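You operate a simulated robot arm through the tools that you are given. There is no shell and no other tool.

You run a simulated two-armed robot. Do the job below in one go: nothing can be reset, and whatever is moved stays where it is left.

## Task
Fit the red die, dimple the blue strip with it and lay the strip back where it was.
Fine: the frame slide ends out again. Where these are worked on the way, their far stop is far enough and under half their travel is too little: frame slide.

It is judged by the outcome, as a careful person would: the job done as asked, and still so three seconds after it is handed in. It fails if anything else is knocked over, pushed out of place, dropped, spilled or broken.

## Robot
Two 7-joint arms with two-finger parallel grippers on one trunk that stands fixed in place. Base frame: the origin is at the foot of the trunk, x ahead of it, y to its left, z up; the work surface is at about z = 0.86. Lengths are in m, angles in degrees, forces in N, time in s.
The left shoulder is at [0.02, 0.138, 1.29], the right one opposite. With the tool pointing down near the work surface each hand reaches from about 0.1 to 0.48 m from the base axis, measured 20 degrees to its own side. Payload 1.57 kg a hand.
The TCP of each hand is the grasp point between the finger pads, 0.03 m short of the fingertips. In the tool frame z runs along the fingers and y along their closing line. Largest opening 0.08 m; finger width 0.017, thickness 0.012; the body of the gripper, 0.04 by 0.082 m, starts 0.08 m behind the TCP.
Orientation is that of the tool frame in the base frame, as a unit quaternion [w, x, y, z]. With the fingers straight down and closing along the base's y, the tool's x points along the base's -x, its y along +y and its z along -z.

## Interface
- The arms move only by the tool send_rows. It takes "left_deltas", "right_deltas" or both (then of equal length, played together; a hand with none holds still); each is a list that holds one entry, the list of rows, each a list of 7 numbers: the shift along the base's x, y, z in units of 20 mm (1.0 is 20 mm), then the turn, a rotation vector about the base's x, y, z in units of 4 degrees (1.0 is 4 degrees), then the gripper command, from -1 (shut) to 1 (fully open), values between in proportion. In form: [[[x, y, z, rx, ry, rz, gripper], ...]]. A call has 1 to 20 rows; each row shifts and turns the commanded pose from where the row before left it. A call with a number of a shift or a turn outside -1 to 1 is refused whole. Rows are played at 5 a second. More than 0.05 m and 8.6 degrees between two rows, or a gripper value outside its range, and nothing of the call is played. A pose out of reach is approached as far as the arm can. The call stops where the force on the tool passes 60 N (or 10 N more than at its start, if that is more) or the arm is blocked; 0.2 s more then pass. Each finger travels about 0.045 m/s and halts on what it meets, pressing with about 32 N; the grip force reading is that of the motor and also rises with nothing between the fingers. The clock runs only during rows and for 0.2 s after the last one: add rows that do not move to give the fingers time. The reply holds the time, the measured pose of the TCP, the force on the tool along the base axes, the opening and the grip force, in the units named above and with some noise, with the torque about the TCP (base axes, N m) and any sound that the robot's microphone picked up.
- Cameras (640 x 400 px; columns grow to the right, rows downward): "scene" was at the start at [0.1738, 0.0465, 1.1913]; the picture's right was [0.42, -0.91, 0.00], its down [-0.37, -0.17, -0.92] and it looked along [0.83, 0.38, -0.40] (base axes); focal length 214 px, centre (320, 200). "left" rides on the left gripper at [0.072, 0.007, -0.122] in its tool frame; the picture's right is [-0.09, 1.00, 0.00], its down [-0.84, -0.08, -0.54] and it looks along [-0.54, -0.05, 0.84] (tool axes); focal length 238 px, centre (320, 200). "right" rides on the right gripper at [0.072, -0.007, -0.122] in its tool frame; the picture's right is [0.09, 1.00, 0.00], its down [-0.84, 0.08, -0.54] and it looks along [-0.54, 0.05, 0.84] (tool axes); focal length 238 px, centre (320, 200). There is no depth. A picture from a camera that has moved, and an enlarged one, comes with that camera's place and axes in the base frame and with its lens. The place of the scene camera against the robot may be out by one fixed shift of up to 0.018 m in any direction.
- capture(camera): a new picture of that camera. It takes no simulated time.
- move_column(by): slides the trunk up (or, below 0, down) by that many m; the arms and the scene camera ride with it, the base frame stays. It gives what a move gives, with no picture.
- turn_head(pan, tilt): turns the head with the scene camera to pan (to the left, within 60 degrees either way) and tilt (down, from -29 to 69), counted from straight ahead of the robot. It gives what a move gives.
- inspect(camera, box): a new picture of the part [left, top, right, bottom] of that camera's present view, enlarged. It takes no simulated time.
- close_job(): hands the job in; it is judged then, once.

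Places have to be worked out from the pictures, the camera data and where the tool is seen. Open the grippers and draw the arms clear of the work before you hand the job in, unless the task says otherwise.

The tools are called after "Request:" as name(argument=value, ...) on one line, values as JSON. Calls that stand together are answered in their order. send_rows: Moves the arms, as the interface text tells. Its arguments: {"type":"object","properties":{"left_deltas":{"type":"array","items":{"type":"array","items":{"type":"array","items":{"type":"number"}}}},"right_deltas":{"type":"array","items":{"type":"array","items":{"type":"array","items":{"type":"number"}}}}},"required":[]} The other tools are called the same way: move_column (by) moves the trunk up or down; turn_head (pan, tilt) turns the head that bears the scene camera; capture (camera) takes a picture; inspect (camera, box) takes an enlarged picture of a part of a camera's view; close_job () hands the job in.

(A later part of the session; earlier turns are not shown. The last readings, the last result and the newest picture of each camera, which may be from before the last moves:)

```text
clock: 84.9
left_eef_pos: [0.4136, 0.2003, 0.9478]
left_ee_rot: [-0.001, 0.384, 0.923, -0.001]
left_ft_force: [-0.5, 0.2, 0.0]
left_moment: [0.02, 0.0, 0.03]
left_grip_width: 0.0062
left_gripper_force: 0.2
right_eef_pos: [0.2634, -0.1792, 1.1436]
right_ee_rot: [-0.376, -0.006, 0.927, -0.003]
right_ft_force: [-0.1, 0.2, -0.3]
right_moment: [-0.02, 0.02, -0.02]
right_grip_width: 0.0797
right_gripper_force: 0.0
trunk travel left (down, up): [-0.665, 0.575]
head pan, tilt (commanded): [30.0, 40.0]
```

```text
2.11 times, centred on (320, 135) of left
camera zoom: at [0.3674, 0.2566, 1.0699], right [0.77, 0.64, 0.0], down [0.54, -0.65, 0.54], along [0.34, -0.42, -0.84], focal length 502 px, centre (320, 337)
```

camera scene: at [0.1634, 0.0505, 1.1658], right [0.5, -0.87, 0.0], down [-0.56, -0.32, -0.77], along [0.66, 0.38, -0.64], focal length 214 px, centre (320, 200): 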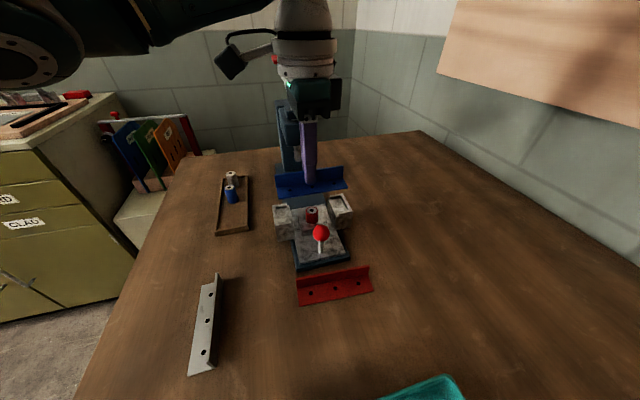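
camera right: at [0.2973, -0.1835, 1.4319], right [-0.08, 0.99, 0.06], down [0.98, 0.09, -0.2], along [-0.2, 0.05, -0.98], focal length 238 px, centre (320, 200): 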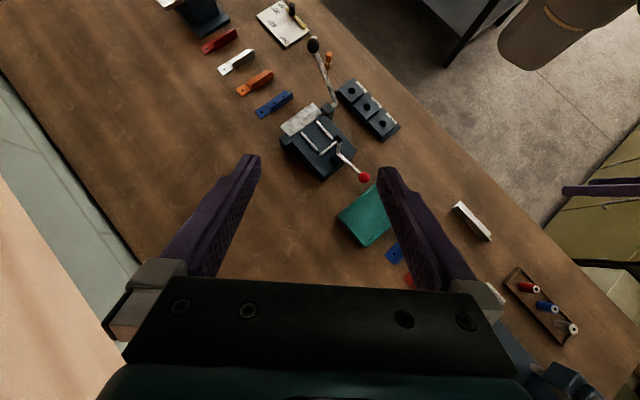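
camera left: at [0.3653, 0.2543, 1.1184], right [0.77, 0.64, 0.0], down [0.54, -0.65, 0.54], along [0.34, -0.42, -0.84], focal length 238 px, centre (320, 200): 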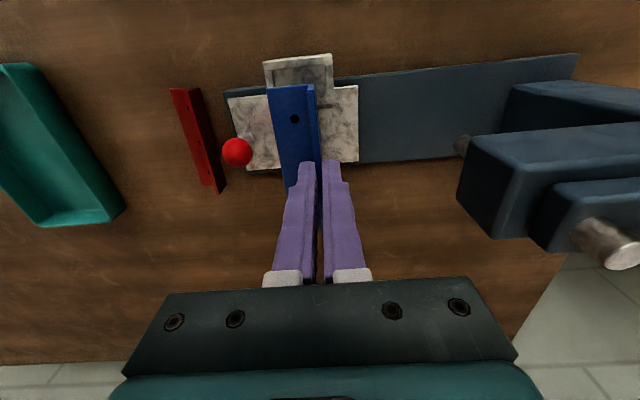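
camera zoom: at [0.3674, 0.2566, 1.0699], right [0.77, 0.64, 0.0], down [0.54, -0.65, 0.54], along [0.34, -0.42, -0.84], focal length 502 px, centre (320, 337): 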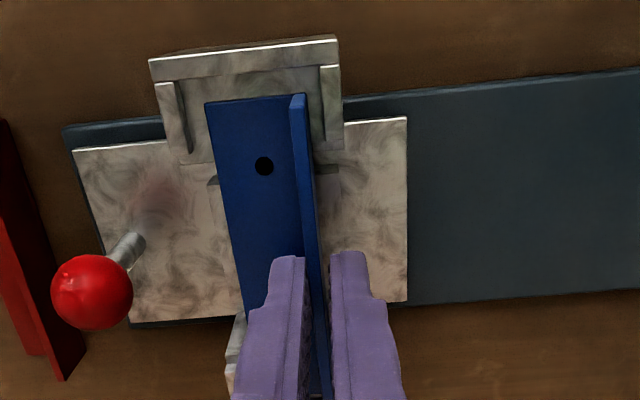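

The strip is centred again in the recess. I raise 4 mm more and open, then check that it stays.

Request:
send_rows(left_deltas=[[[0, 0, 0.2, 0, 0, 0, -0.85], [0, 0, 0, 0, 0, 0, -0.7], [0, 0, 0, 0, 0, 0, -0.5], [0, 0, 0, 0, 0, 0, -0.4], [0, 0, 0, 0, 0, 0, -0.4]]])

Request:
inspect(camera="left", box=[220, 40, 420, 230])

```text
clock: 86.1
left_eef_pos: [0.4148, 0.2003, 0.9515]
left_ee_rot: [-0.001, 0.383, 0.924, -0.001]
left_ft_force: [0.5, 0.3, -0.8]
left_moment: [0.0, 0.03, 0.01]
left_grip_width: 0.0241
left_gripper_force: 0.0
right_eef_pos: [0.263, -0.1783, 1.1451]
right_ee_rot: [-0.376, -0.007, 0.926, -0.003]
right_ft_force: [-0.5, -0.1, 0.7]
right_moment: [0.0, 0.02, 0.0]
right_grip_width: 0.0802
right_gripper_force: 0.0
trunk travel left (down, up): [-0.665, 0.575]
head pan, tilt (commanded): [30.0, 40.0]
```

```text
2.11 times, centred on (320, 135) of left
camera zoom: at [0.3674, 0.2564, 1.0736], right [0.77, 0.64, 0.0], down [0.54, -0.65, 0.54], along [0.34, -0.42, -0.84], focal length 502 px, centre (320, 337)
```

zoom: 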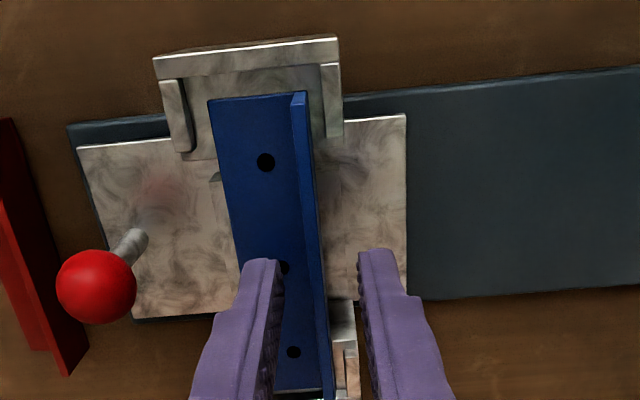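

The strip stays centred this time. I retract upward and take a clear look at the seated strip.

Request:
send_rows(left_deltas=[[[0, 0, 0.6, 0, 0, 0, -0.4], [0, 0, 1, 0, 0, 0, -0.4], [0, 0, 1, 0, 0, 0, -0.4], [0, 0, 0, 0, 0, 0, -0.4]]])

Request:
capture(camera="left")

Request:
inspect(camera="left", box=[220, 40, 420, 230])

Request:
inspect(camera="scene", box=[260, 160, 380, 250])

```text
clock: 87.1
left_eef_pos: [0.415, 0.201, 1.005]
left_ee_rot: [-0.001, 0.383, 0.924, -0.001]
left_ft_force: [-1.0, 0.3, 0.3]
left_moment: [0.02, 0.01, -0.01]
left_grip_width: 0.0239
left_gripper_force: 0.1
right_eef_pos: [0.2626, -0.1794, 1.145]
right_ee_rot: [-0.376, -0.006, 0.926, -0.003]
right_ft_force: [0.0, -0.4, 0.0]
right_moment: [0.0, -0.01, -0.01]
right_grip_width: 0.0801
right_gripper_force: 0.1
trunk travel left (down, up): [-0.665, 0.575]
head pan, tilt (commanded): [30.0, 40.0]
```

```text
taken
camera left: at [0.3679, 0.2566, 1.1262], right [0.77, 0.64, 0.0], down [0.54, -0.65, 0.54], along [0.34, -0.42, -0.84], focal length 238 px, centre (320, 200)
```

left: 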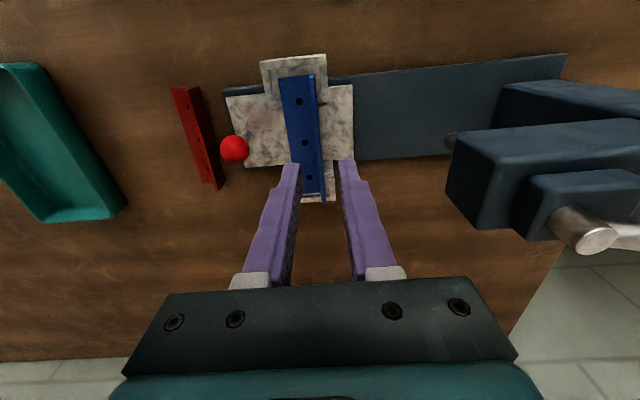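

```text
2.11 times, centred on (320, 135) of left
camera zoom: at [0.3679, 0.2566, 1.1262], right [0.77, 0.64, 0.0], down [0.54, -0.65, 0.54], along [0.34, -0.42, -0.84], focal length 502 px, centre (320, 337)
```

zoom: 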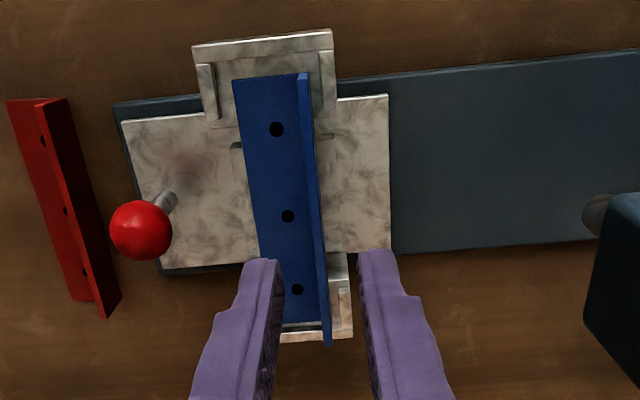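

```text
4.44 times, centred on (320, 205) of scene
camera zoom: at [0.1634, 0.0506, 1.1659], right [0.5, -0.87, 0.0], down [-0.56, -0.32, -0.77], along [0.66, 0.38, -0.64], focal length 953 px, centre (320, 178)
```

zoom: 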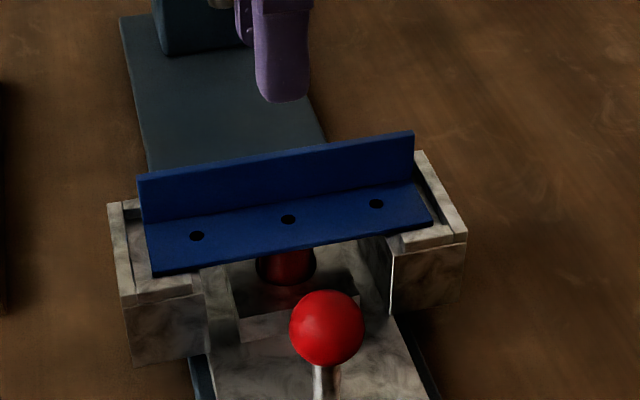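

The strip sits level within the lips, its middle hole over the die (u=0.421, v=-0.152). Next I work the slide by its knob (≈u 0.358, v -0.151, z 0.919); to keep the gripper body clear of the press head I'll grip it with the closing line across the axis, so I rotate the hand +90° while moving over the knob.

Request:
send_rows(left_deltas=[[[-0.2325, -0.2246, 0.1, 0, 0, 1, 0], [-0.2325, -0.2246, 0.1, 0, 0, 1, 0], [-0.2325, -0.2246, 0.1, 0, 0, 1, 0], [-0.2325, -0.2246, 0.1, 0, 0, 1, 0], [-0.2325, -0.2246, 0.1, 0, 0, 1, 0], [-0.2325, -0.2246, 0.1, 0, 0, 1, 0], [-0.2325, -0.2246, 0.1, 0, 0, 1, 0], [-0.2325, -0.2246, 0.1, 0, 0, 1, 0], [-0.2325, -0.2246, 0.1, 0, 0, 1, 0], [-0.2325, -0.2246, 0.1, 0, 0, 1, 0], [-0.2325, -0.2246, 0, 0, 0, 1, 0], [-0.2325, -0.2246, 0, 0, 0, 1, 0], [0, 0, 0, 0, 0, 1, 0], [0, 0, 0, 0, 0, 1, 0], [0, 0, 0, 0, 0, 1, 0], [0, 0, 0, 0, 0, 1, 0], [0, 0, 0, 0, 0, 1, 0], [0, 0, 0, 0, 0, 1, 0], [0, 0, 0, 0, 0, 1, 0], [0, 0, 0, 0, 0, 1, 0]]])

Request:
send_rows(left_deltas=[[[0, 0, 0, 0, 0, 1, 0], [0, 0, 0, 0, 0, 1, 0], [0, 0, 0, 0, 0, 0.5, 0], [0, 0, 0, 0, 0, 0, 0]]])

Request:
capture(camera="left")

Request:
capture(camera="scene")

```text
clock: 91.3
left_eef_pos: [0.3569, 0.1472, 1.0234]
left_ee_rot: [-0.001, -0.3, 0.954, -0.002]
left_ft_force: [0.4, 0.1, 0.3]
left_moment: [0.0, 0.05, -0.02]
left_grip_width: 0.04
left_gripper_force: 0.0
right_eef_pos: [0.2623, -0.1799, 1.1441]
right_ee_rot: [-0.376, -0.006, 0.927, -0.003]
right_ft_force: [0.7, -0.1, 0.3]
right_moment: [-0.03, 0.02, 0.0]
right_grip_width: 0.0798
right_gripper_force: 0.0
trunk travel left (down, up): [-0.665, 0.575]
head pan, tilt (commanded): [30.0, 40.0]
```

```text
clock: 92.3
left_eef_pos: [0.358, 0.1474, 1.025]
left_ee_rot: [0.0, -0.382, 0.924, -0.001]
left_ft_force: [0.4, -0.2, -0.6]
left_moment: [0.02, 0.02, -0.03]
left_grip_width: 0.04
left_gripper_force: 0.0
right_eef_pos: [0.2636, -0.1779, 1.144]
right_ee_rot: [-0.376, -0.007, 0.926, -0.003]
right_ft_force: [0.4, -0.1, 0.2]
right_moment: [-0.02, 0.0, 0.02]
right_grip_width: 0.0799
right_gripper_force: 0.1
trunk travel left (down, up): [-0.665, 0.575]
head pan, tilt (commanded): [30.0, 40.0]
```

```text
taken
camera left: at [0.3006, 0.1009, 1.1459], right [-0.64, 0.77, 0.0], down [0.65, 0.54, 0.54], along [0.42, 0.34, -0.84], focal length 238 px, centre (320, 200)
```

left: 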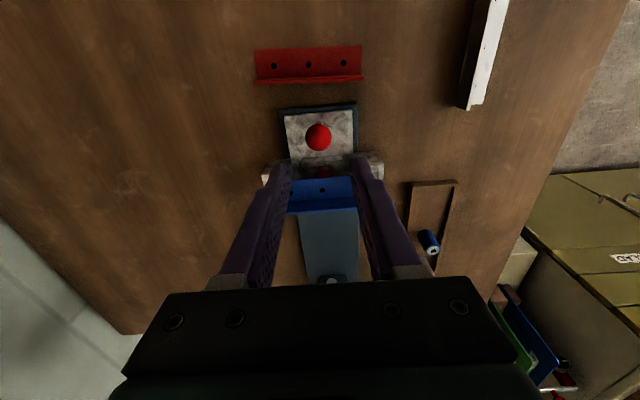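

```text
taken
camera scene: at [0.1634, 0.0506, 1.1659], right [0.5, -0.87, 0.0], down [-0.56, -0.32, -0.77], along [0.66, 0.38, -0.64], focal length 214 px, centre (320, 200)
```

scene: 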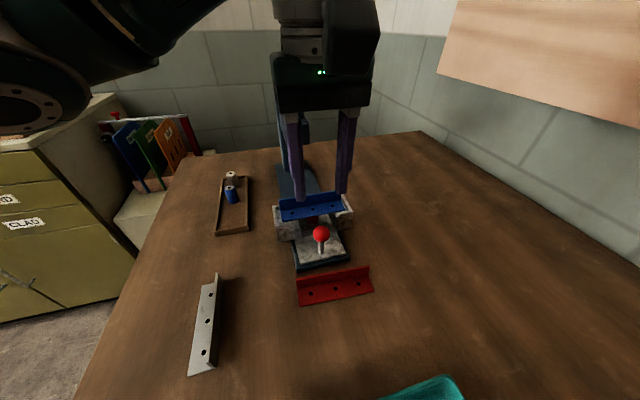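

Yaw +45° reached. The knob is 3 mm ahead and 1.7 mm right of the TCP; I correct and descend with the fingers straddling the ball.

Request:
send_rows(left_deltas=[[[0.165, 0.045, -1, 0, 0, 0, 0], [0, 0, -1, 0, 0, 0, 0], [0, 0, -1, 0, 0, 0, 0], [0, 0, -0.8, 0, 0, 0, 0], [0, 0, -0.55, 0, 0, 0, 0], [0, 0, 0, 0, 0, 0, 0]]])

Request:
capture(camera="left")

Request:
inspect(camera="scene", box=[260, 170, 380, 270])

```text
clock: 93.7
left_eef_pos: [0.3614, 0.1481, 0.9367]
left_ee_rot: [-0.001, -0.382, 0.924, -0.001]
left_ft_force: [0.5, 0.0, -0.7]
left_moment: [-0.02, -0.03, 0.01]
left_grip_width: 0.0399
left_gripper_force: 0.1
right_eef_pos: [0.2622, -0.179, 1.1445]
right_ee_rot: [-0.376, -0.006, 0.926, -0.003]
right_ft_force: [0.9, 0.3, 0.1]
right_moment: [0.01, -0.01, 0.03]
right_grip_width: 0.08
right_gripper_force: 0.1
trunk travel left (down, up): [-0.665, 0.575]
head pan, tilt (commanded): [30.0, 40.0]
```

```text
taken
camera left: at [0.3048, 0.1021, 1.0579], right [-0.64, 0.77, 0.0], down [0.65, 0.54, 0.54], along [0.42, 0.34, -0.84], focal length 238 px, centre (320, 200)
```

left: 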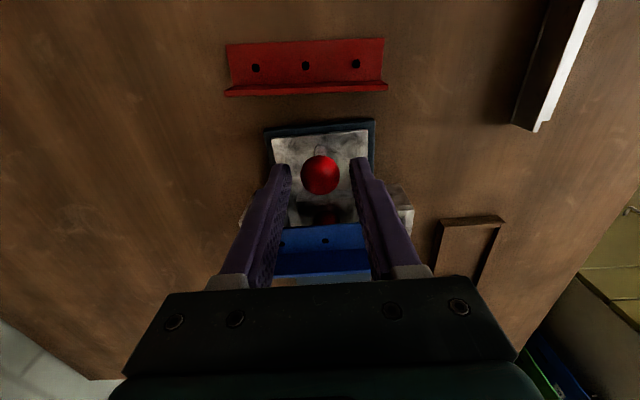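

```text
4.00 times, centred on (320, 220) of scene
camera zoom: at [0.1634, 0.0506, 1.1659], right [0.5, -0.87, 0.0], down [-0.56, -0.32, -0.77], along [0.66, 0.38, -0.64], focal length 858 px, centre (320, 120)
```

zoom: 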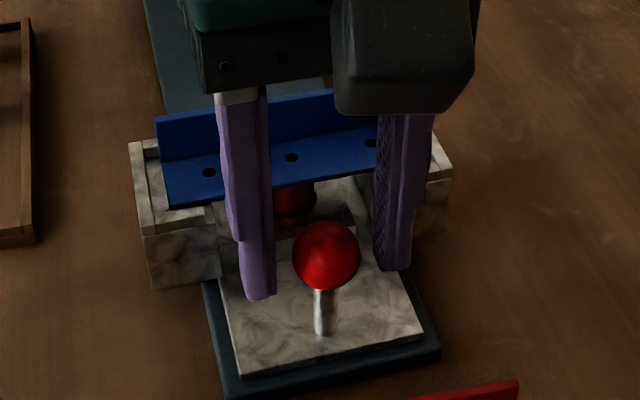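

The ball is centred between the fingers. I close on the knob.

Request:
send_rows(left_deltas=[[[0, 0, 0, 0, 0, 0, -1], [0, 0, 0, 0, 0, 0, -1], [0, 0, 0, 0, 0, 0, -1], [0, 0, 0, 0, 0, 0, -1]]])

Request:
send_rows(left_deltas=[[[0.2, 0.2, 0, 0, 0, 0, -1], [0.2, 0.2, 0, 0, 0, 0, -1], [0, 0, 0, 0, 0, 0, -1]]])

Request:
inspect(camera="scene", box=[240, 140, 400, 270])

```text
clock: 94.7
left_eef_pos: [0.3598, 0.1475, 0.9367]
left_ee_rot: [0.0, -0.382, 0.924, -0.001]
left_ft_force: [-1.0, -0.2, -2.4]
left_moment: [-0.04, 0.08, -0.01]
left_grip_width: 0.0255
left_gripper_force: 36.4
right_eef_pos: [0.2626, -0.1789, 1.1447]
right_ee_rot: [-0.376, -0.006, 0.926, -0.003]
right_ft_force: [-0.7, 0.0, 0.0]
right_moment: [0.03, -0.03, 0.03]
right_grip_width: 0.0799
right_gripper_force: 0.0
trunk travel left (down, up): [-0.665, 0.575]
head pan, tilt (commanded): [30.0, 40.0]
```

```text
clock: 95.5
left_eef_pos: [0.3689, 0.1558, 0.9372]
left_ee_rot: [-0.002, -0.382, 0.924, -0.001]
left_ft_force: [2.2, -2.1, -9.6]
left_moment: [-0.08, -0.08, -0.05]
left_grip_width: 0.0251
left_gripper_force: 36.5
right_eef_pos: [0.2625, -0.1793, 1.1439]
right_ee_rot: [-0.376, -0.006, 0.926, -0.003]
right_ft_force: [0.6, 0.7, 0.5]
right_moment: [0.01, 0.04, 0.03]
right_grip_width: 0.0802
right_gripper_force: 0.0
trunk travel left (down, up): [-0.665, 0.575]
head pan, tilt (commanded): [30.0, 40.0]
```

```text
3.08 times, centred on (320, 205) of scene
camera zoom: at [0.1631, 0.0501, 1.1657], right [0.5, -0.87, 0.0], down [-0.56, -0.32, -0.77], along [0.66, 0.38, -0.64], focal length 660 px, centre (320, 185)
```

zoom: 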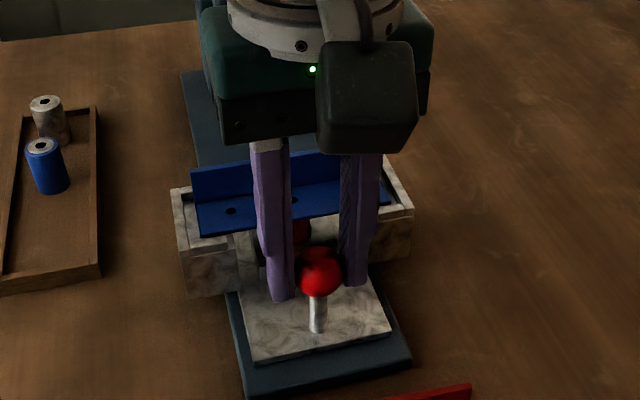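

The slide moves along with die, seats and strip. I push it further in slowly, then check the flange/ram clearance before the ram is reached.

Request:
send_rows(left_deltas=[[[0.25, 0.25, 0, 0, 0, 0, -1], [0.25, 0.25, 0, 0, 0, 0, -1], [0.25, 0.25, 0, 0, 0, 0, -1], [0.25, 0.25, 0, 0, 0, 0, -1], [0.25, 0.25, 0, 0, 0, 0, -1], [0.25, 0.25, 0, 0, 0, 0, -1], [0, 0, 0, 0, 0, 0, -1]]])

Request:
inspect(camera="scene", box=[240, 120, 400, 250])

Request:
capture(camera="left")

```text
clock: 97.1
left_eef_pos: [0.3961, 0.1852, 0.9358]
left_ee_rot: [-0.001, -0.382, 0.924, -0.002]
left_ft_force: [1.5, -1.7, -8.7]
left_moment: [-0.31, 0.25, 0.0]
left_grip_width: 0.0253
left_gripper_force: 36.8
right_eef_pos: [0.262, -0.1797, 1.1465]
right_ee_rot: [-0.377, -0.004, 0.926, -0.002]
right_ft_force: [0.0, 0.2, 0.2]
right_moment: [-0.01, 0.02, 0.0]
right_grip_width: 0.0799
right_gripper_force: 0.0
trunk travel left (down, up): [-0.665, 0.575]
head pan, tilt (commanded): [30.0, 40.0]
```

```text
3.08 times, centred on (320, 185) of scene
camera zoom: at [0.163, 0.0499, 1.1657], right [0.5, -0.87, 0.0], down [-0.56, -0.32, -0.77], along [0.66, 0.38, -0.64], focal length 660 px, centre (320, 246)
```

zoom: 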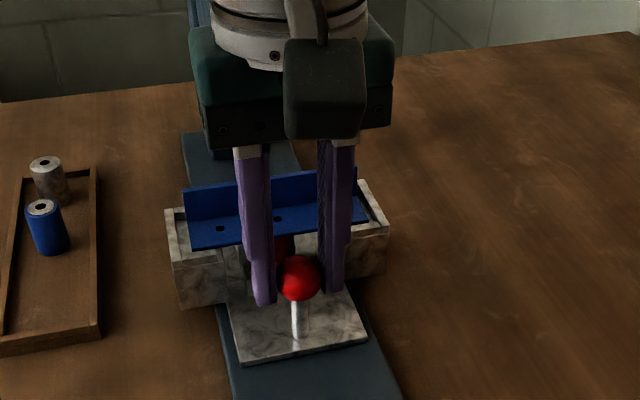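

```text
taken
camera left: at [0.3413, 0.1391, 1.0581], right [-0.64, 0.77, 0.0], down [0.65, 0.54, 0.54], along [0.42, 0.34, -0.84], focal length 238 px, centre (320, 200)
```

left: 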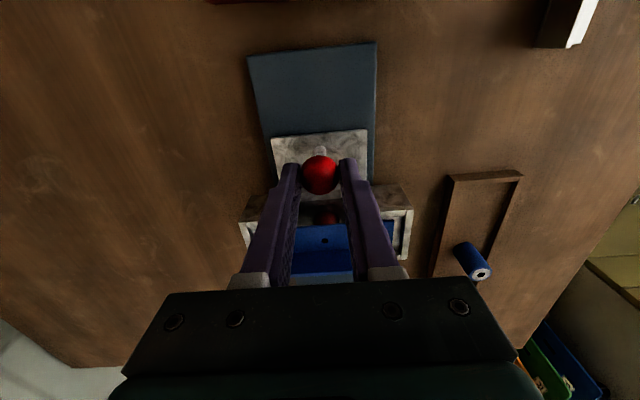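

Moved 0.0525 m so far; the ram nose (z≈0.948) should clear the flange top (~0.937). I continue slowly with a check midway.

Request:
send_rows(left_deltas=[[[0.2, 0.2, 0, 0, 0, 0, -1], [0.2, 0.2, 0, 0, 0, 0, -1], [0.2, 0.2, 0, 0, 0, 0, -1], [0.2, 0.2, 0, 0, 0, 0, -1], [0, 0, 0, 0, 0, 0, -1]]])

Request:
capture(camera="left")

Request:
inspect(camera="scene", box=[240, 120, 400, 250])

```text
clock: 98.3
left_eef_pos: [0.4126, 0.201, 0.9364]
left_ee_rot: [-0.002, -0.382, 0.924, -0.001]
left_ft_force: [-1.1, 0.5, -12.2]
left_moment: [-0.06, 0.14, 0.05]
left_grip_width: 0.0252
left_gripper_force: 36.3
right_eef_pos: [0.2623, -0.1793, 1.1448]
right_ee_rot: [-0.377, -0.006, 0.926, -0.003]
right_ft_force: [-0.6, -0.7, -0.9]
right_moment: [-0.02, -0.02, 0.01]
right_grip_width: 0.0802
right_gripper_force: 0.1
trunk travel left (down, up): [-0.665, 0.575]
head pan, tilt (commanded): [30.0, 40.0]
```

```text
taken
camera left: at [0.3574, 0.1547, 1.0581], right [-0.64, 0.77, 0.0], down [0.65, 0.54, 0.54], along [0.42, 0.34, -0.84], focal length 238 px, centre (320, 200)
```

left: 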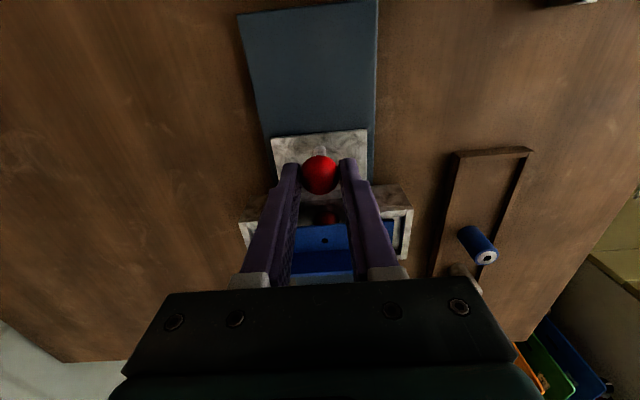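

```text
3.08 times, centred on (320, 185) of scene
camera zoom: at [0.1625, 0.0503, 1.1656], right [0.5, -0.87, 0.0], down [-0.56, -0.32, -0.77], along [0.66, 0.38, -0.64], focal length 660 px, centre (320, 246)
```

zoom: 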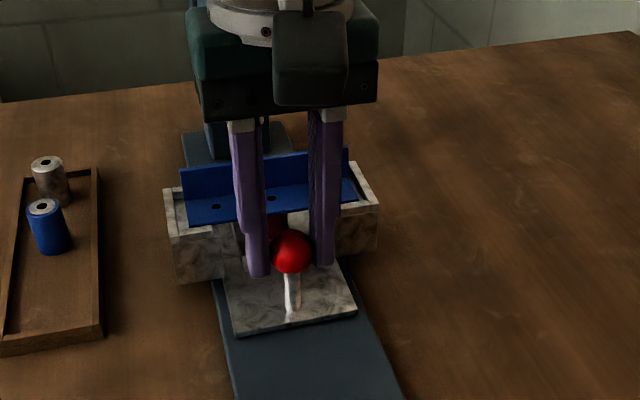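

The strip still sits unchanged relative to the slide. I go on in smaller bites as the flange passes under the ram.

Request:
send_rows(left_deltas=[[[0.2, 0.2, 0, 0, 0, 0, -1], [0.2, 0.2, 0, 0, 0, 0, -1], [0.2, 0.2, 0, 0, 0, 0, -1], [0, 0, 0, 0, 0, 0, -1]]])

Request:
inspect(camera="left", box=[240, 120, 420, 290])

Request:
inspect(camera="scene", box=[260, 120, 360, 210])

```text
clock: 99.3
left_eef_pos: [0.4262, 0.2134, 0.9364]
left_ee_rot: [-0.002, -0.382, 0.924, -0.001]
left_ft_force: [-1.6, 0.5, -11.7]
left_moment: [-0.05, 0.1, 0.04]
left_grip_width: 0.0252
left_gripper_force: 36.3
right_eef_pos: [0.2622, -0.1791, 1.1442]
right_ee_rot: [-0.377, -0.006, 0.926, -0.004]
right_ft_force: [0.2, 0.6, -0.3]
right_moment: [0.0, -0.03, -0.02]
right_grip_width: 0.0799
right_gripper_force: 0.2
trunk travel left (down, up): [-0.665, 0.575]
head pan, tilt (commanded): [30.0, 40.0]
```

```text
2.35 times, centred on (330, 205) of left
camera zoom: at [0.3693, 0.1669, 1.0582], right [-0.64, 0.77, 0.0], down [0.65, 0.54, 0.54], along [0.42, 0.34, -0.84], focal length 561 px, centre (296, 188)
```

zoom: 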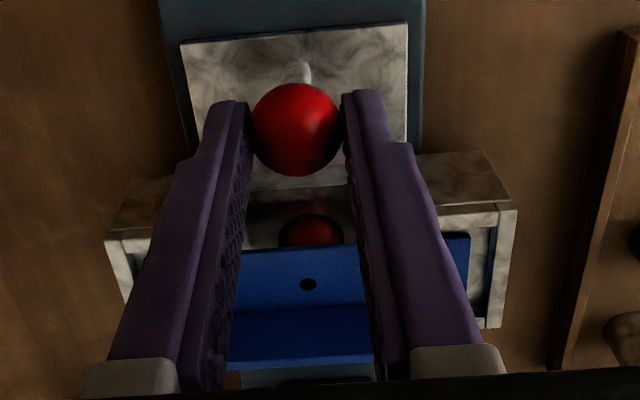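

```text
4.44 times, centred on (310, 165) of scene
camera zoom: at [0.1623, 0.0504, 1.1656], right [0.5, -0.87, 0.0], down [-0.56, -0.32, -0.77], along [0.66, 0.38, -0.64], focal length 953 px, centre (364, 356)
```

zoom: 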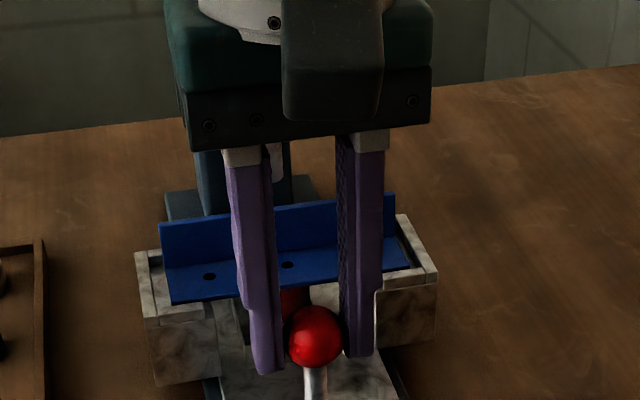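

The ram nose appears just above the flange top, with a few mm of clearance. I continue in smaller steps, checking that the strip doesn't shift.

Request:
send_rows(left_deltas=[[[0.12, 0.12, 0, 0, 0, 0, -1], [0.12, 0.12, 0, 0, 0, 0, -1], [0, 0, 0, 0, 0, 0, -1]]])

Request:
inspect(camera="left", box=[240, 120, 420, 290])

Request:
inspect(camera="scene", box=[260, 120, 360, 210])

```text
clock: 100.1
left_eef_pos: [0.4312, 0.2171, 0.9364]
left_ee_rot: [-0.002, -0.382, 0.924, -0.002]
left_ft_force: [-1.4, -0.6, -6.1]
left_moment: [-0.42, 0.3, -0.02]
left_grip_width: 0.0252
left_gripper_force: 36.7
right_eef_pos: [0.2622, -0.1787, 1.1455]
right_ee_rot: [-0.378, -0.006, 0.926, -0.004]
right_ft_force: [0.4, -0.3, 0.4]
right_moment: [0.06, 0.03, -0.01]
right_grip_width: 0.0801
right_gripper_force: 0.2
trunk travel left (down, up): [-0.665, 0.575]
head pan, tilt (commanded): [30.0, 40.0]
```

```text
2.35 times, centred on (330, 205) of left
camera zoom: at [0.374, 0.172, 1.0582], right [-0.64, 0.77, 0.0], down [0.65, 0.54, 0.54], along [0.42, 0.34, -0.84], focal length 561 px, centre (296, 188)
```

zoom: 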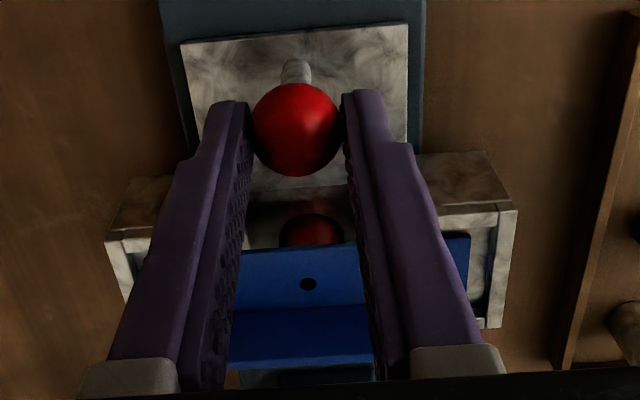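

```text
4.44 times, centred on (310, 165) of scene
camera zoom: at [0.1628, 0.0502, 1.1657], right [0.5, -0.87, 0.0], down [-0.56, -0.32, -0.77], along [0.66, 0.38, -0.64], focal length 953 px, centre (364, 356)
```

zoom: 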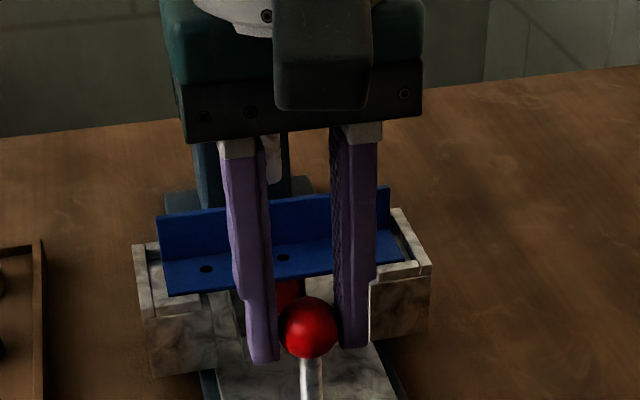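

Strip unchanged, and the ram's still clear. I continue stepwise toward the stop.

Request:
send_rows(left_deltas=[[[0.12, 0.12, 0, 0, 0, 0, -1], [0.12, 0.12, 0, 0, 0, 0, -1], [0, 0, 0, 0, 0, 0, -1]]])

Request:
inspect(camera="left", box=[240, 120, 420, 290])

Request:
inspect(camera="scene", box=[260, 120, 360, 210])

```text
clock: 100.9
left_eef_pos: [0.4347, 0.2238, 0.9365]
left_ee_rot: [0.0, -0.382, 0.924, 0.0]
left_ft_force: [-1.4, -1.1, -6.2]
left_moment: [-0.02, 0.09, 0.01]
left_grip_width: 0.0253
left_gripper_force: 37.1
right_eef_pos: [0.262, -0.18, 1.1446]
right_ee_rot: [-0.378, -0.006, 0.926, -0.003]
right_ft_force: [1.1, -0.1, -0.3]
right_moment: [-0.03, 0.01, -0.04]
right_grip_width: 0.0799
right_gripper_force: 0.0
trunk travel left (down, up): [-0.665, 0.575]
head pan, tilt (commanded): [30.0, 40.0]
```

```text
2.35 times, centred on (330, 205) of left
camera zoom: at [0.3793, 0.177, 1.0582], right [-0.64, 0.77, 0.0], down [0.65, 0.54, 0.54], along [0.42, 0.34, -0.84], focal length 561 px, centre (296, 188)
```

zoom: 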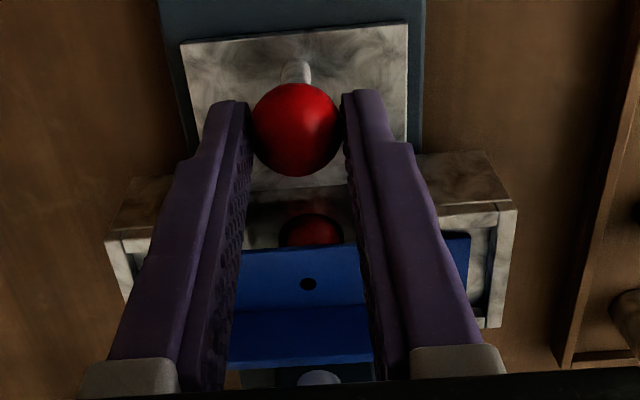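

```text
4.44 times, centred on (310, 165) of scene
camera zoom: at [0.1629, 0.0502, 1.1657], right [0.5, -0.87, 0.0], down [-0.56, -0.32, -0.77], along [0.66, 0.38, -0.64], focal length 953 px, centre (364, 356)
```

zoom: 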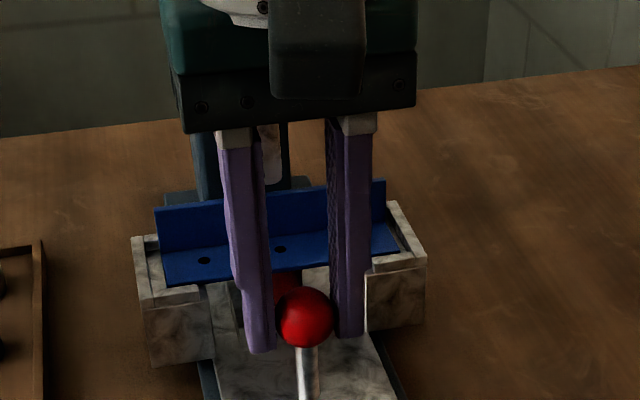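

The slide has advanced 0.107 m. I keep pushing gently until the far stop is felt.

Request:
send_rows(left_deltas=[[[0.1, 0.1, 0, 0, 0, 0, -1], [0.1, 0.1, 0, 0, 0, 0, -1], [0.1, 0.1, 0, 0, 0, 0, -1], [0, 0, 0, 0, 0, 0, -1]]])

Request:
inspect(camera="left", box=[240, 120, 420, 290])

Request:
inspect(camera="scene", box=[260, 120, 360, 210])

```text
clock: 101.9
left_eef_pos: [0.4411, 0.2276, 0.9364]
left_ee_rot: [-0.001, -0.382, 0.924, -0.002]
left_ft_force: [3.1, -3.5, -12.3]
left_moment: [0.02, -0.21, 0.09]
left_grip_width: 0.0253
left_gripper_force: 36.6
right_eef_pos: [0.262, -0.1791, 1.1444]
right_ee_rot: [-0.377, -0.005, 0.926, -0.002]
right_ft_force: [0.4, -0.2, 0.0]
right_moment: [0.0, 0.02, -0.03]
right_grip_width: 0.08
right_gripper_force: 0.1
trunk travel left (down, up): [-0.665, 0.575]
head pan, tilt (commanded): [30.0, 40.0]
```

```text
2.35 times, centred on (330, 205) of left
camera zoom: at [0.3843, 0.1824, 1.0582], right [-0.64, 0.77, 0.0], down [0.65, 0.54, 0.54], along [0.42, 0.34, -0.84], focal length 561 px, centre (296, 188)
```

zoom: 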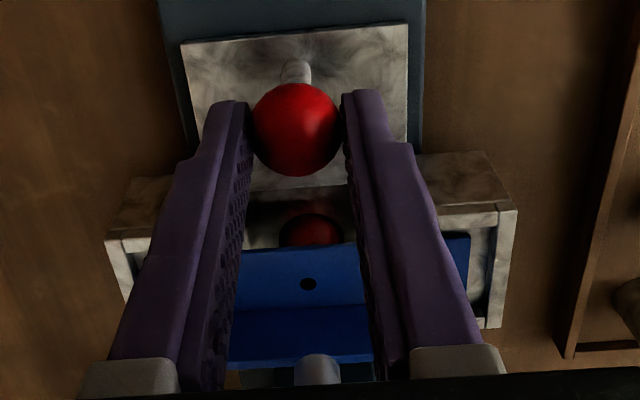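

```text
4.44 times, centred on (310, 165) of scene
camera zoom: at [0.1631, 0.0498, 1.1656], right [0.5, -0.87, 0.0], down [-0.56, -0.32, -0.77], along [0.66, 0.38, -0.64], focal length 953 px, centre (364, 356)
```

zoom: 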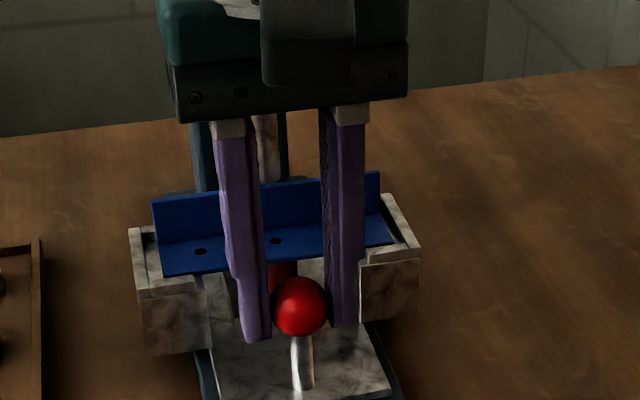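

The ram has passed over the flange without touching. About 1 cm remains until the die is under the ram; I continue gently.

Request:
send_rows(left_deltas=[[[0.1, 0.1, 0, 0, 0, 0, -1], [0.1, 0.1, 0, 0, 0, 0, -1], [0.1, 0.1, 0, 0, 0, 0, -1], [0, 0, 0, 0, 0, 0, -1]]])

Request:
inspect(camera="left", box=[240, 120, 420, 290])

Request:
inspect(camera="scene", box=[260, 120, 360, 210])

```text
clock: 103.0
left_eef_pos: [0.4423, 0.2301, 0.936]
left_ee_rot: [-0.009, -0.382, 0.924, -0.003]
left_ft_force: [-30.9, -15.2, 18.6]
left_moment: [2.04, -2.52, 1.13]
left_grip_width: 0.0254
left_gripper_force: 36.7
right_eef_pos: [0.2595, -0.1793, 1.1444]
right_ee_rot: [-0.378, -0.006, 0.926, -0.003]
right_ft_force: [-0.8, -0.8, -0.3]
right_moment: [-0.02, 0.02, 0.03]
right_grip_width: 0.0798
right_gripper_force: 0.1
trunk travel left (down, up): [-0.665, 0.575]
head pan, tilt (commanded): [30.0, 40.0]
stopped in row 4 (left hand): the force on the tool passed its limit at 62 N (the readings are from after the stop); the commanded pose is now the measured one
```

```text
2.35 times, centred on (330, 205) of left
camera zoom: at [0.3879, 0.1851, 1.0593], right [-0.64, 0.77, 0.0], down [0.66, 0.54, 0.53], along [0.41, 0.34, -0.85], focal length 561 px, centre (296, 188)
```

zoom: 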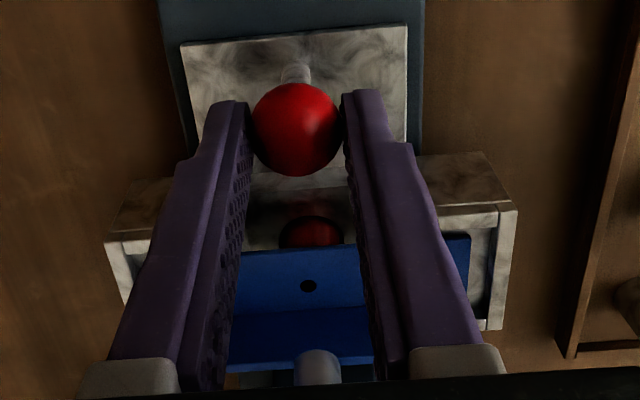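

```text
4.44 times, centred on (310, 165) of scene
camera zoom: at [0.1607, 0.0495, 1.1652], right [0.5, -0.87, 0.0], down [-0.56, -0.32, -0.76], along [0.66, 0.38, -0.65], focal length 953 px, centre (364, 356)
```

zoom: 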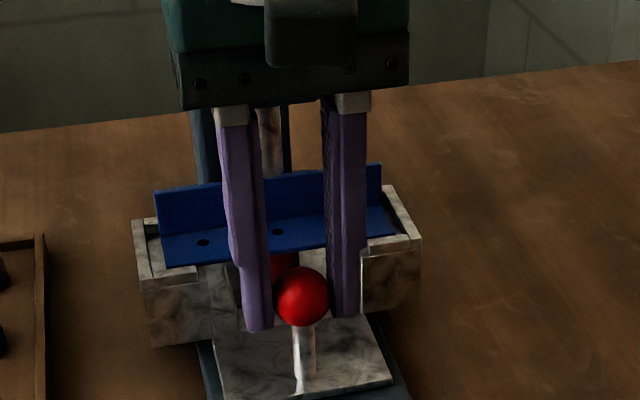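

The stop at 62 N comes with a large torque acting ~0.09 m above the fingertips: the gripper body touches the press head, not the slide's stop. I back off a few mm, then pitch the hand about the ball so its body leans away from the press.

Request:
send_rows(left_deltas=[[[-0.12, -0.12, 0, 0, 0, 0, -1], [-0.12, -0.12, 0, 0, 0, 0, -1], [0, 0, 0, 0, 0, 0, -1]]])

Request:
inspect(camera="scene", box=[260, 100, 360, 210])

```text
clock: 103.8
left_eef_pos: [0.4408, 0.2289, 0.9362]
left_ee_rot: [-0.003, -0.382, 0.924, -0.002]
left_ft_force: [1.9, -0.3, -20.6]
left_moment: [0.62, -0.67, 0.03]
left_grip_width: 0.0252
left_gripper_force: 36.8
right_eef_pos: [0.2621, -0.1784, 1.1444]
right_ee_rot: [-0.377, -0.006, 0.926, -0.003]
right_ft_force: [0.4, 0.5, -0.2]
right_moment: [0.02, 0.0, 0.01]
right_grip_width: 0.0802
right_gripper_force: 0.1
trunk travel left (down, up): [-0.665, 0.575]
head pan, tilt (commanded): [30.0, 40.0]
```

```text
3.64 times, centred on (310, 155) of scene
camera zoom: at [0.1624, 0.05, 1.1652], right [0.5, -0.87, 0.0], down [-0.56, -0.32, -0.77], along [0.66, 0.38, -0.64], focal length 780 px, centre (356, 364)
```

zoom: 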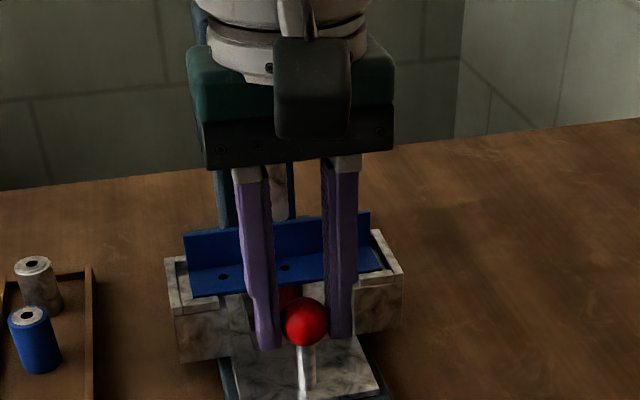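

The lateral force is gone. Now I pitch the hand 25° about the ball (body toward the robot).

Request:
send_rows(left_deltas=[[[-0.035, -0.035, -0.011, 0.5525, -0.5525, 0, -1], [-0.035, -0.035, -0.011, 0.5525, -0.5525, 0, -1], [-0.035, -0.035, -0.011, 0.5525, -0.5525, 0, -1], [-0.035, -0.035, -0.011, 0.5525, -0.5525, 0, -1], [-0.035, -0.035, -0.011, 0.5525, -0.5525, 0, -1], [-0.035, -0.035, -0.011, 0.5525, -0.5525, 0, -1], [-0.035, -0.035, -0.011, 0.5525, -0.5525, 0, -1], [-0.035, -0.035, -0.011, 0.5525, -0.5525, 0, -1], [0, 0, 0, 0, 0, 0, -1]]])

Request:
capture(camera="left")

Request:
inspect(camera="scene", box=[240, 80, 380, 210])

```text
clock: 105.8
left_eef_pos: [0.4367, 0.2248, 0.9359]
left_ee_rot: [0.197, -0.373, 0.903, 0.082]
left_ft_force: [-5.7, 4.0, 4.9]
left_moment: [-0.24, 0.4, 0.08]
left_grip_width: 0.0254
left_gripper_force: 36.7
right_eef_pos: [0.2627, -0.1774, 1.1446]
right_ee_rot: [-0.377, -0.007, 0.926, -0.002]
right_ft_force: [-0.5, -0.1, 0.3]
right_moment: [-0.01, -0.01, 0.04]
right_grip_width: 0.08
right_gripper_force: 0.1
trunk travel left (down, up): [-0.665, 0.575]
head pan, tilt (commanded): [30.0, 40.0]
```

```text
taken
camera left: at [0.3488, 0.1465, 1.0169], right [-0.64, 0.77, 0.04], down [0.43, 0.32, 0.84], along [0.63, 0.56, -0.54], focal length 238 px, centre (320, 200)
```

left: 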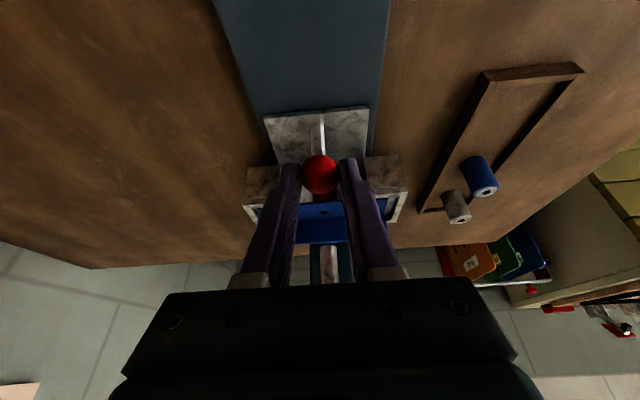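

```text
3.08 times, centred on (310, 145) of scene
camera zoom: at [0.1629, 0.0513, 1.1658], right [0.5, -0.87, 0.0], down [-0.56, -0.32, -0.77], along [0.66, 0.38, -0.64], focal length 660 px, centre (351, 369)
```

zoom: 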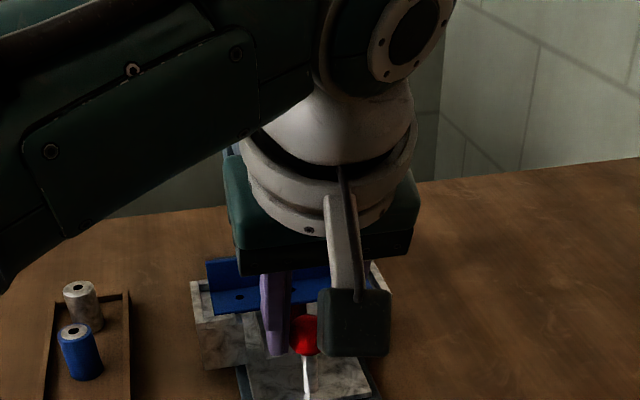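

Hand pitched with small forces; the ram is visible beyond the strip. I push on toward the real stop in small steps.

Request:
send_rows(left_deltas=[[[0.12, 0.12, 0, 0, 0, 0, -1], [0.12, 0.12, 0, 0, 0, 0, -1], [0.12, 0.12, 0, 0, 0, 0, -1], [0, 0, 0, 0, 0, 0, -1]]])

Request:
inspect(camera="left", box=[230, 130, 410, 290])

```text
clock: 106.8
left_eef_pos: [0.4411, 0.2285, 0.9361]
left_ee_rot: [0.196, -0.372, 0.904, 0.082]
left_ft_force: [-24.9, -5.4, 24.8]
left_moment: [-0.04, 0.44, 0.1]
left_grip_width: 0.0252
left_gripper_force: 36.7
right_eef_pos: [0.2603, -0.1791, 1.1437]
right_ee_rot: [-0.377, -0.006, 0.926, -0.003]
right_ft_force: [-0.9, -0.1, -0.4]
right_moment: [0.0, 0.01, -0.02]
right_grip_width: 0.0801
right_gripper_force: 0.0
trunk travel left (down, up): [-0.665, 0.575]
head pan, tilt (commanded): [30.0, 40.0]
```

```text
2.50 times, centred on (320, 210) of left
camera zoom: at [0.3536, 0.1513, 1.017], right [-0.64, 0.77, 0.04], down [0.44, 0.32, 0.84], along [0.63, 0.56, -0.54], focal length 596 px, centre (320, 175)
```

zoom: 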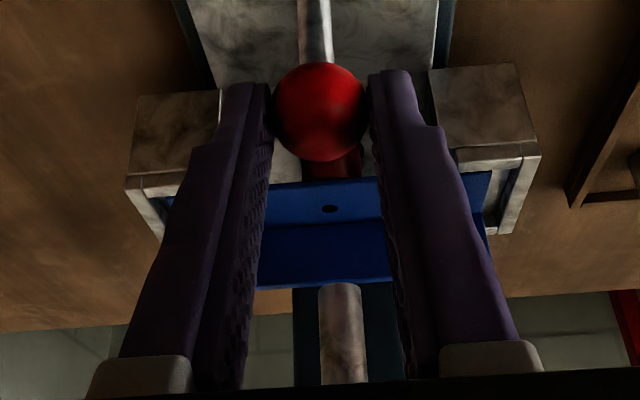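

Now the force acts at the knob with little torque: that looks like the slide's far stop (travel ≈0.123 m, die under the ram). One more slight push to confirm.

Request:
send_rows(left_deltas=[[[0.08, 0.08, -0.05, 0, 0, 0, -1], [0, 0, 0, 0, 0, 0, -1]]])

```text
clock: 107.4
left_eef_pos: [0.4419, 0.229, 0.9339]
left_ee_rot: [0.194, -0.372, 0.904, 0.081]
left_ft_force: [-23.1, -9.9, 21.2]
left_moment: [-0.18, 0.43, 0.01]
left_grip_width: 0.0255
left_gripper_force: 36.7
right_eef_pos: [0.2606, -0.1791, 1.1438]
right_ee_rot: [-0.378, -0.005, 0.926, -0.003]
right_ft_force: [-0.1, -0.2, 0.2]
right_moment: [-0.01, 0.0, -0.02]
right_grip_width: 0.0798
right_gripper_force: 0.1
trunk travel left (down, up): [-0.665, 0.575]
head pan, tilt (commanded): [30.0, 40.0]
```

It's firmly at its stop. I ease off, open the fingers, and draw back along the tool axis.

Request:
send_rows(left_deltas=[[[-0.12, -0.12, 0.05, 0, 0, 0, -1], [0, 0, 0, 0, 0, 0, -1], [0, 0, 0, 0, 0, 0, 0], [0, 0, 0, 0, 0, 0, 0], [0, 0, 0, 0, 0, 0, 0]]])

Request:
send_rows(left_deltas=[[[-0.15, -0.15, 0.45, 0, 0, 0, 0], [-0.3, -0.3, 0.9, 0, 0, 0, 0], [-0.3, -0.3, 0.9, 0, 0, 0, 0], [-0.3, -0.3, 0.9, 0, 0, 0, 0], [-0.3, -0.3, 0.9, 0, 0, 0, 0], [0, 0, 0, 0, 0, 0, 0]]])

Request:
capture(camera="left")

Request:
capture(camera="scene")

```text
clock: 108.6
left_eef_pos: [0.4427, 0.23, 0.937]
left_ee_rot: [0.197, -0.372, 0.903, 0.082]
left_ft_force: [0.0, -1.0, 0.6]
left_moment: [0.01, -0.04, -0.03]
left_grip_width: 0.0402
left_gripper_force: 0.0
right_eef_pos: [0.2633, -0.1782, 1.1442]
right_ee_rot: [-0.377, -0.006, 0.926, -0.003]
right_ft_force: [0.4, -0.8, -0.4]
right_moment: [0.03, -0.01, 0.0]
right_grip_width: 0.0799
right_gripper_force: 0.0
trunk travel left (down, up): [-0.665, 0.575]
head pan, tilt (commanded): [30.0, 40.0]
```

```text
clock: 110.0
left_eef_pos: [0.4156, 0.2012, 1.0182]
left_ee_rot: [0.197, -0.373, 0.903, 0.081]
left_ft_force: [0.0, -0.6, -0.1]
left_moment: [-0.01, 0.0, 0.0]
left_grip_width: 0.0396
left_gripper_force: 0.1
right_eef_pos: [0.2626, -0.1778, 1.1439]
right_ee_rot: [-0.376, -0.006, 0.926, -0.003]
right_ft_force: [1.0, 0.6, -0.5]
right_moment: [0.02, -0.03, -0.01]
right_grip_width: 0.0799
right_gripper_force: 0.1
trunk travel left (down, up): [-0.665, 0.575]
head pan, tilt (commanded): [30.0, 40.0]
```

```text
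taken
camera left: at [0.3286, 0.1244, 1.0986], right [-0.64, 0.77, 0.04], down [0.43, 0.32, 0.84], along [0.63, 0.56, -0.54], focal length 238 px, centre (320, 200)
```

left: 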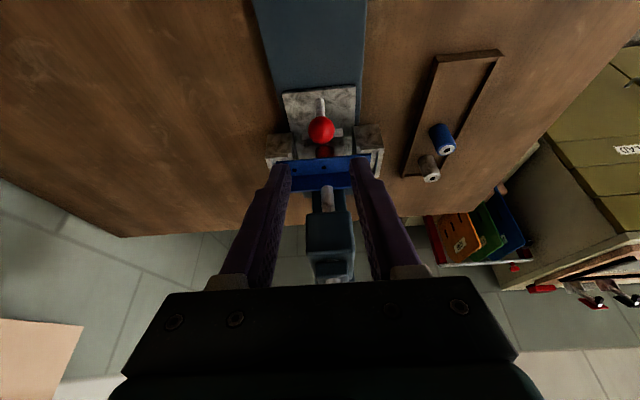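

```text
taken
camera scene: at [0.1634, 0.0506, 1.1659], right [0.5, -0.87, 0.0], down [-0.56, -0.32, -0.77], along [0.66, 0.38, -0.64], focal length 214 px, centre (320, 200)
```

scene: 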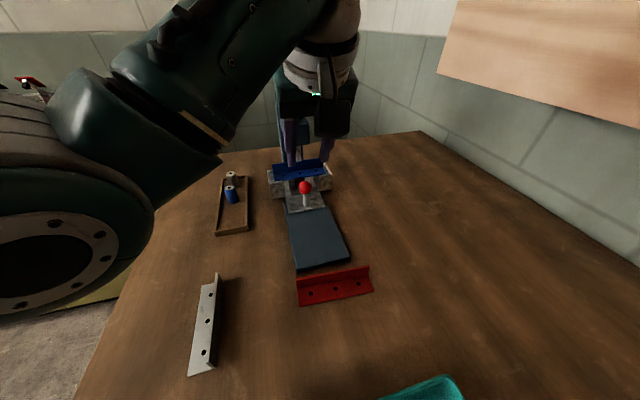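

The slide stays in. I enlarge the hand view to check the ram over the strip's centre.

Request:
inspect(camera="left", box=[250, 80, 400, 290])

Request:
inspect(camera="scene", box=[250, 120, 360, 220])

```text
1.90 times, centred on (325, 185) of left
camera zoom: at [0.3286, 0.1244, 1.0986], right [-0.64, 0.77, 0.04], down [0.43, 0.32, 0.84], along [0.63, 0.56, -0.54], focal length 454 px, centre (310, 229)
```

zoom: 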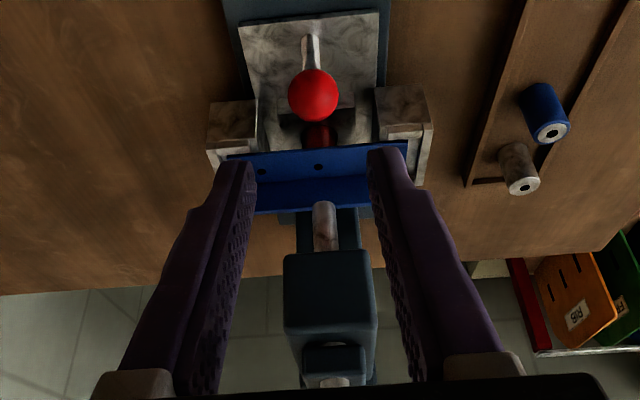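

```text
4.00 times, centred on (305, 170) of scene
camera zoom: at [0.1634, 0.0506, 1.1659], right [0.5, -0.87, 0.0], down [-0.56, -0.32, -0.77], along [0.66, 0.38, -0.64], focal length 858 px, centre (380, 320)
```

zoom: 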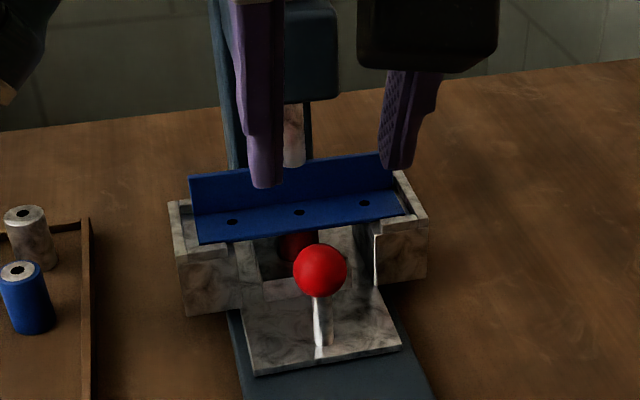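

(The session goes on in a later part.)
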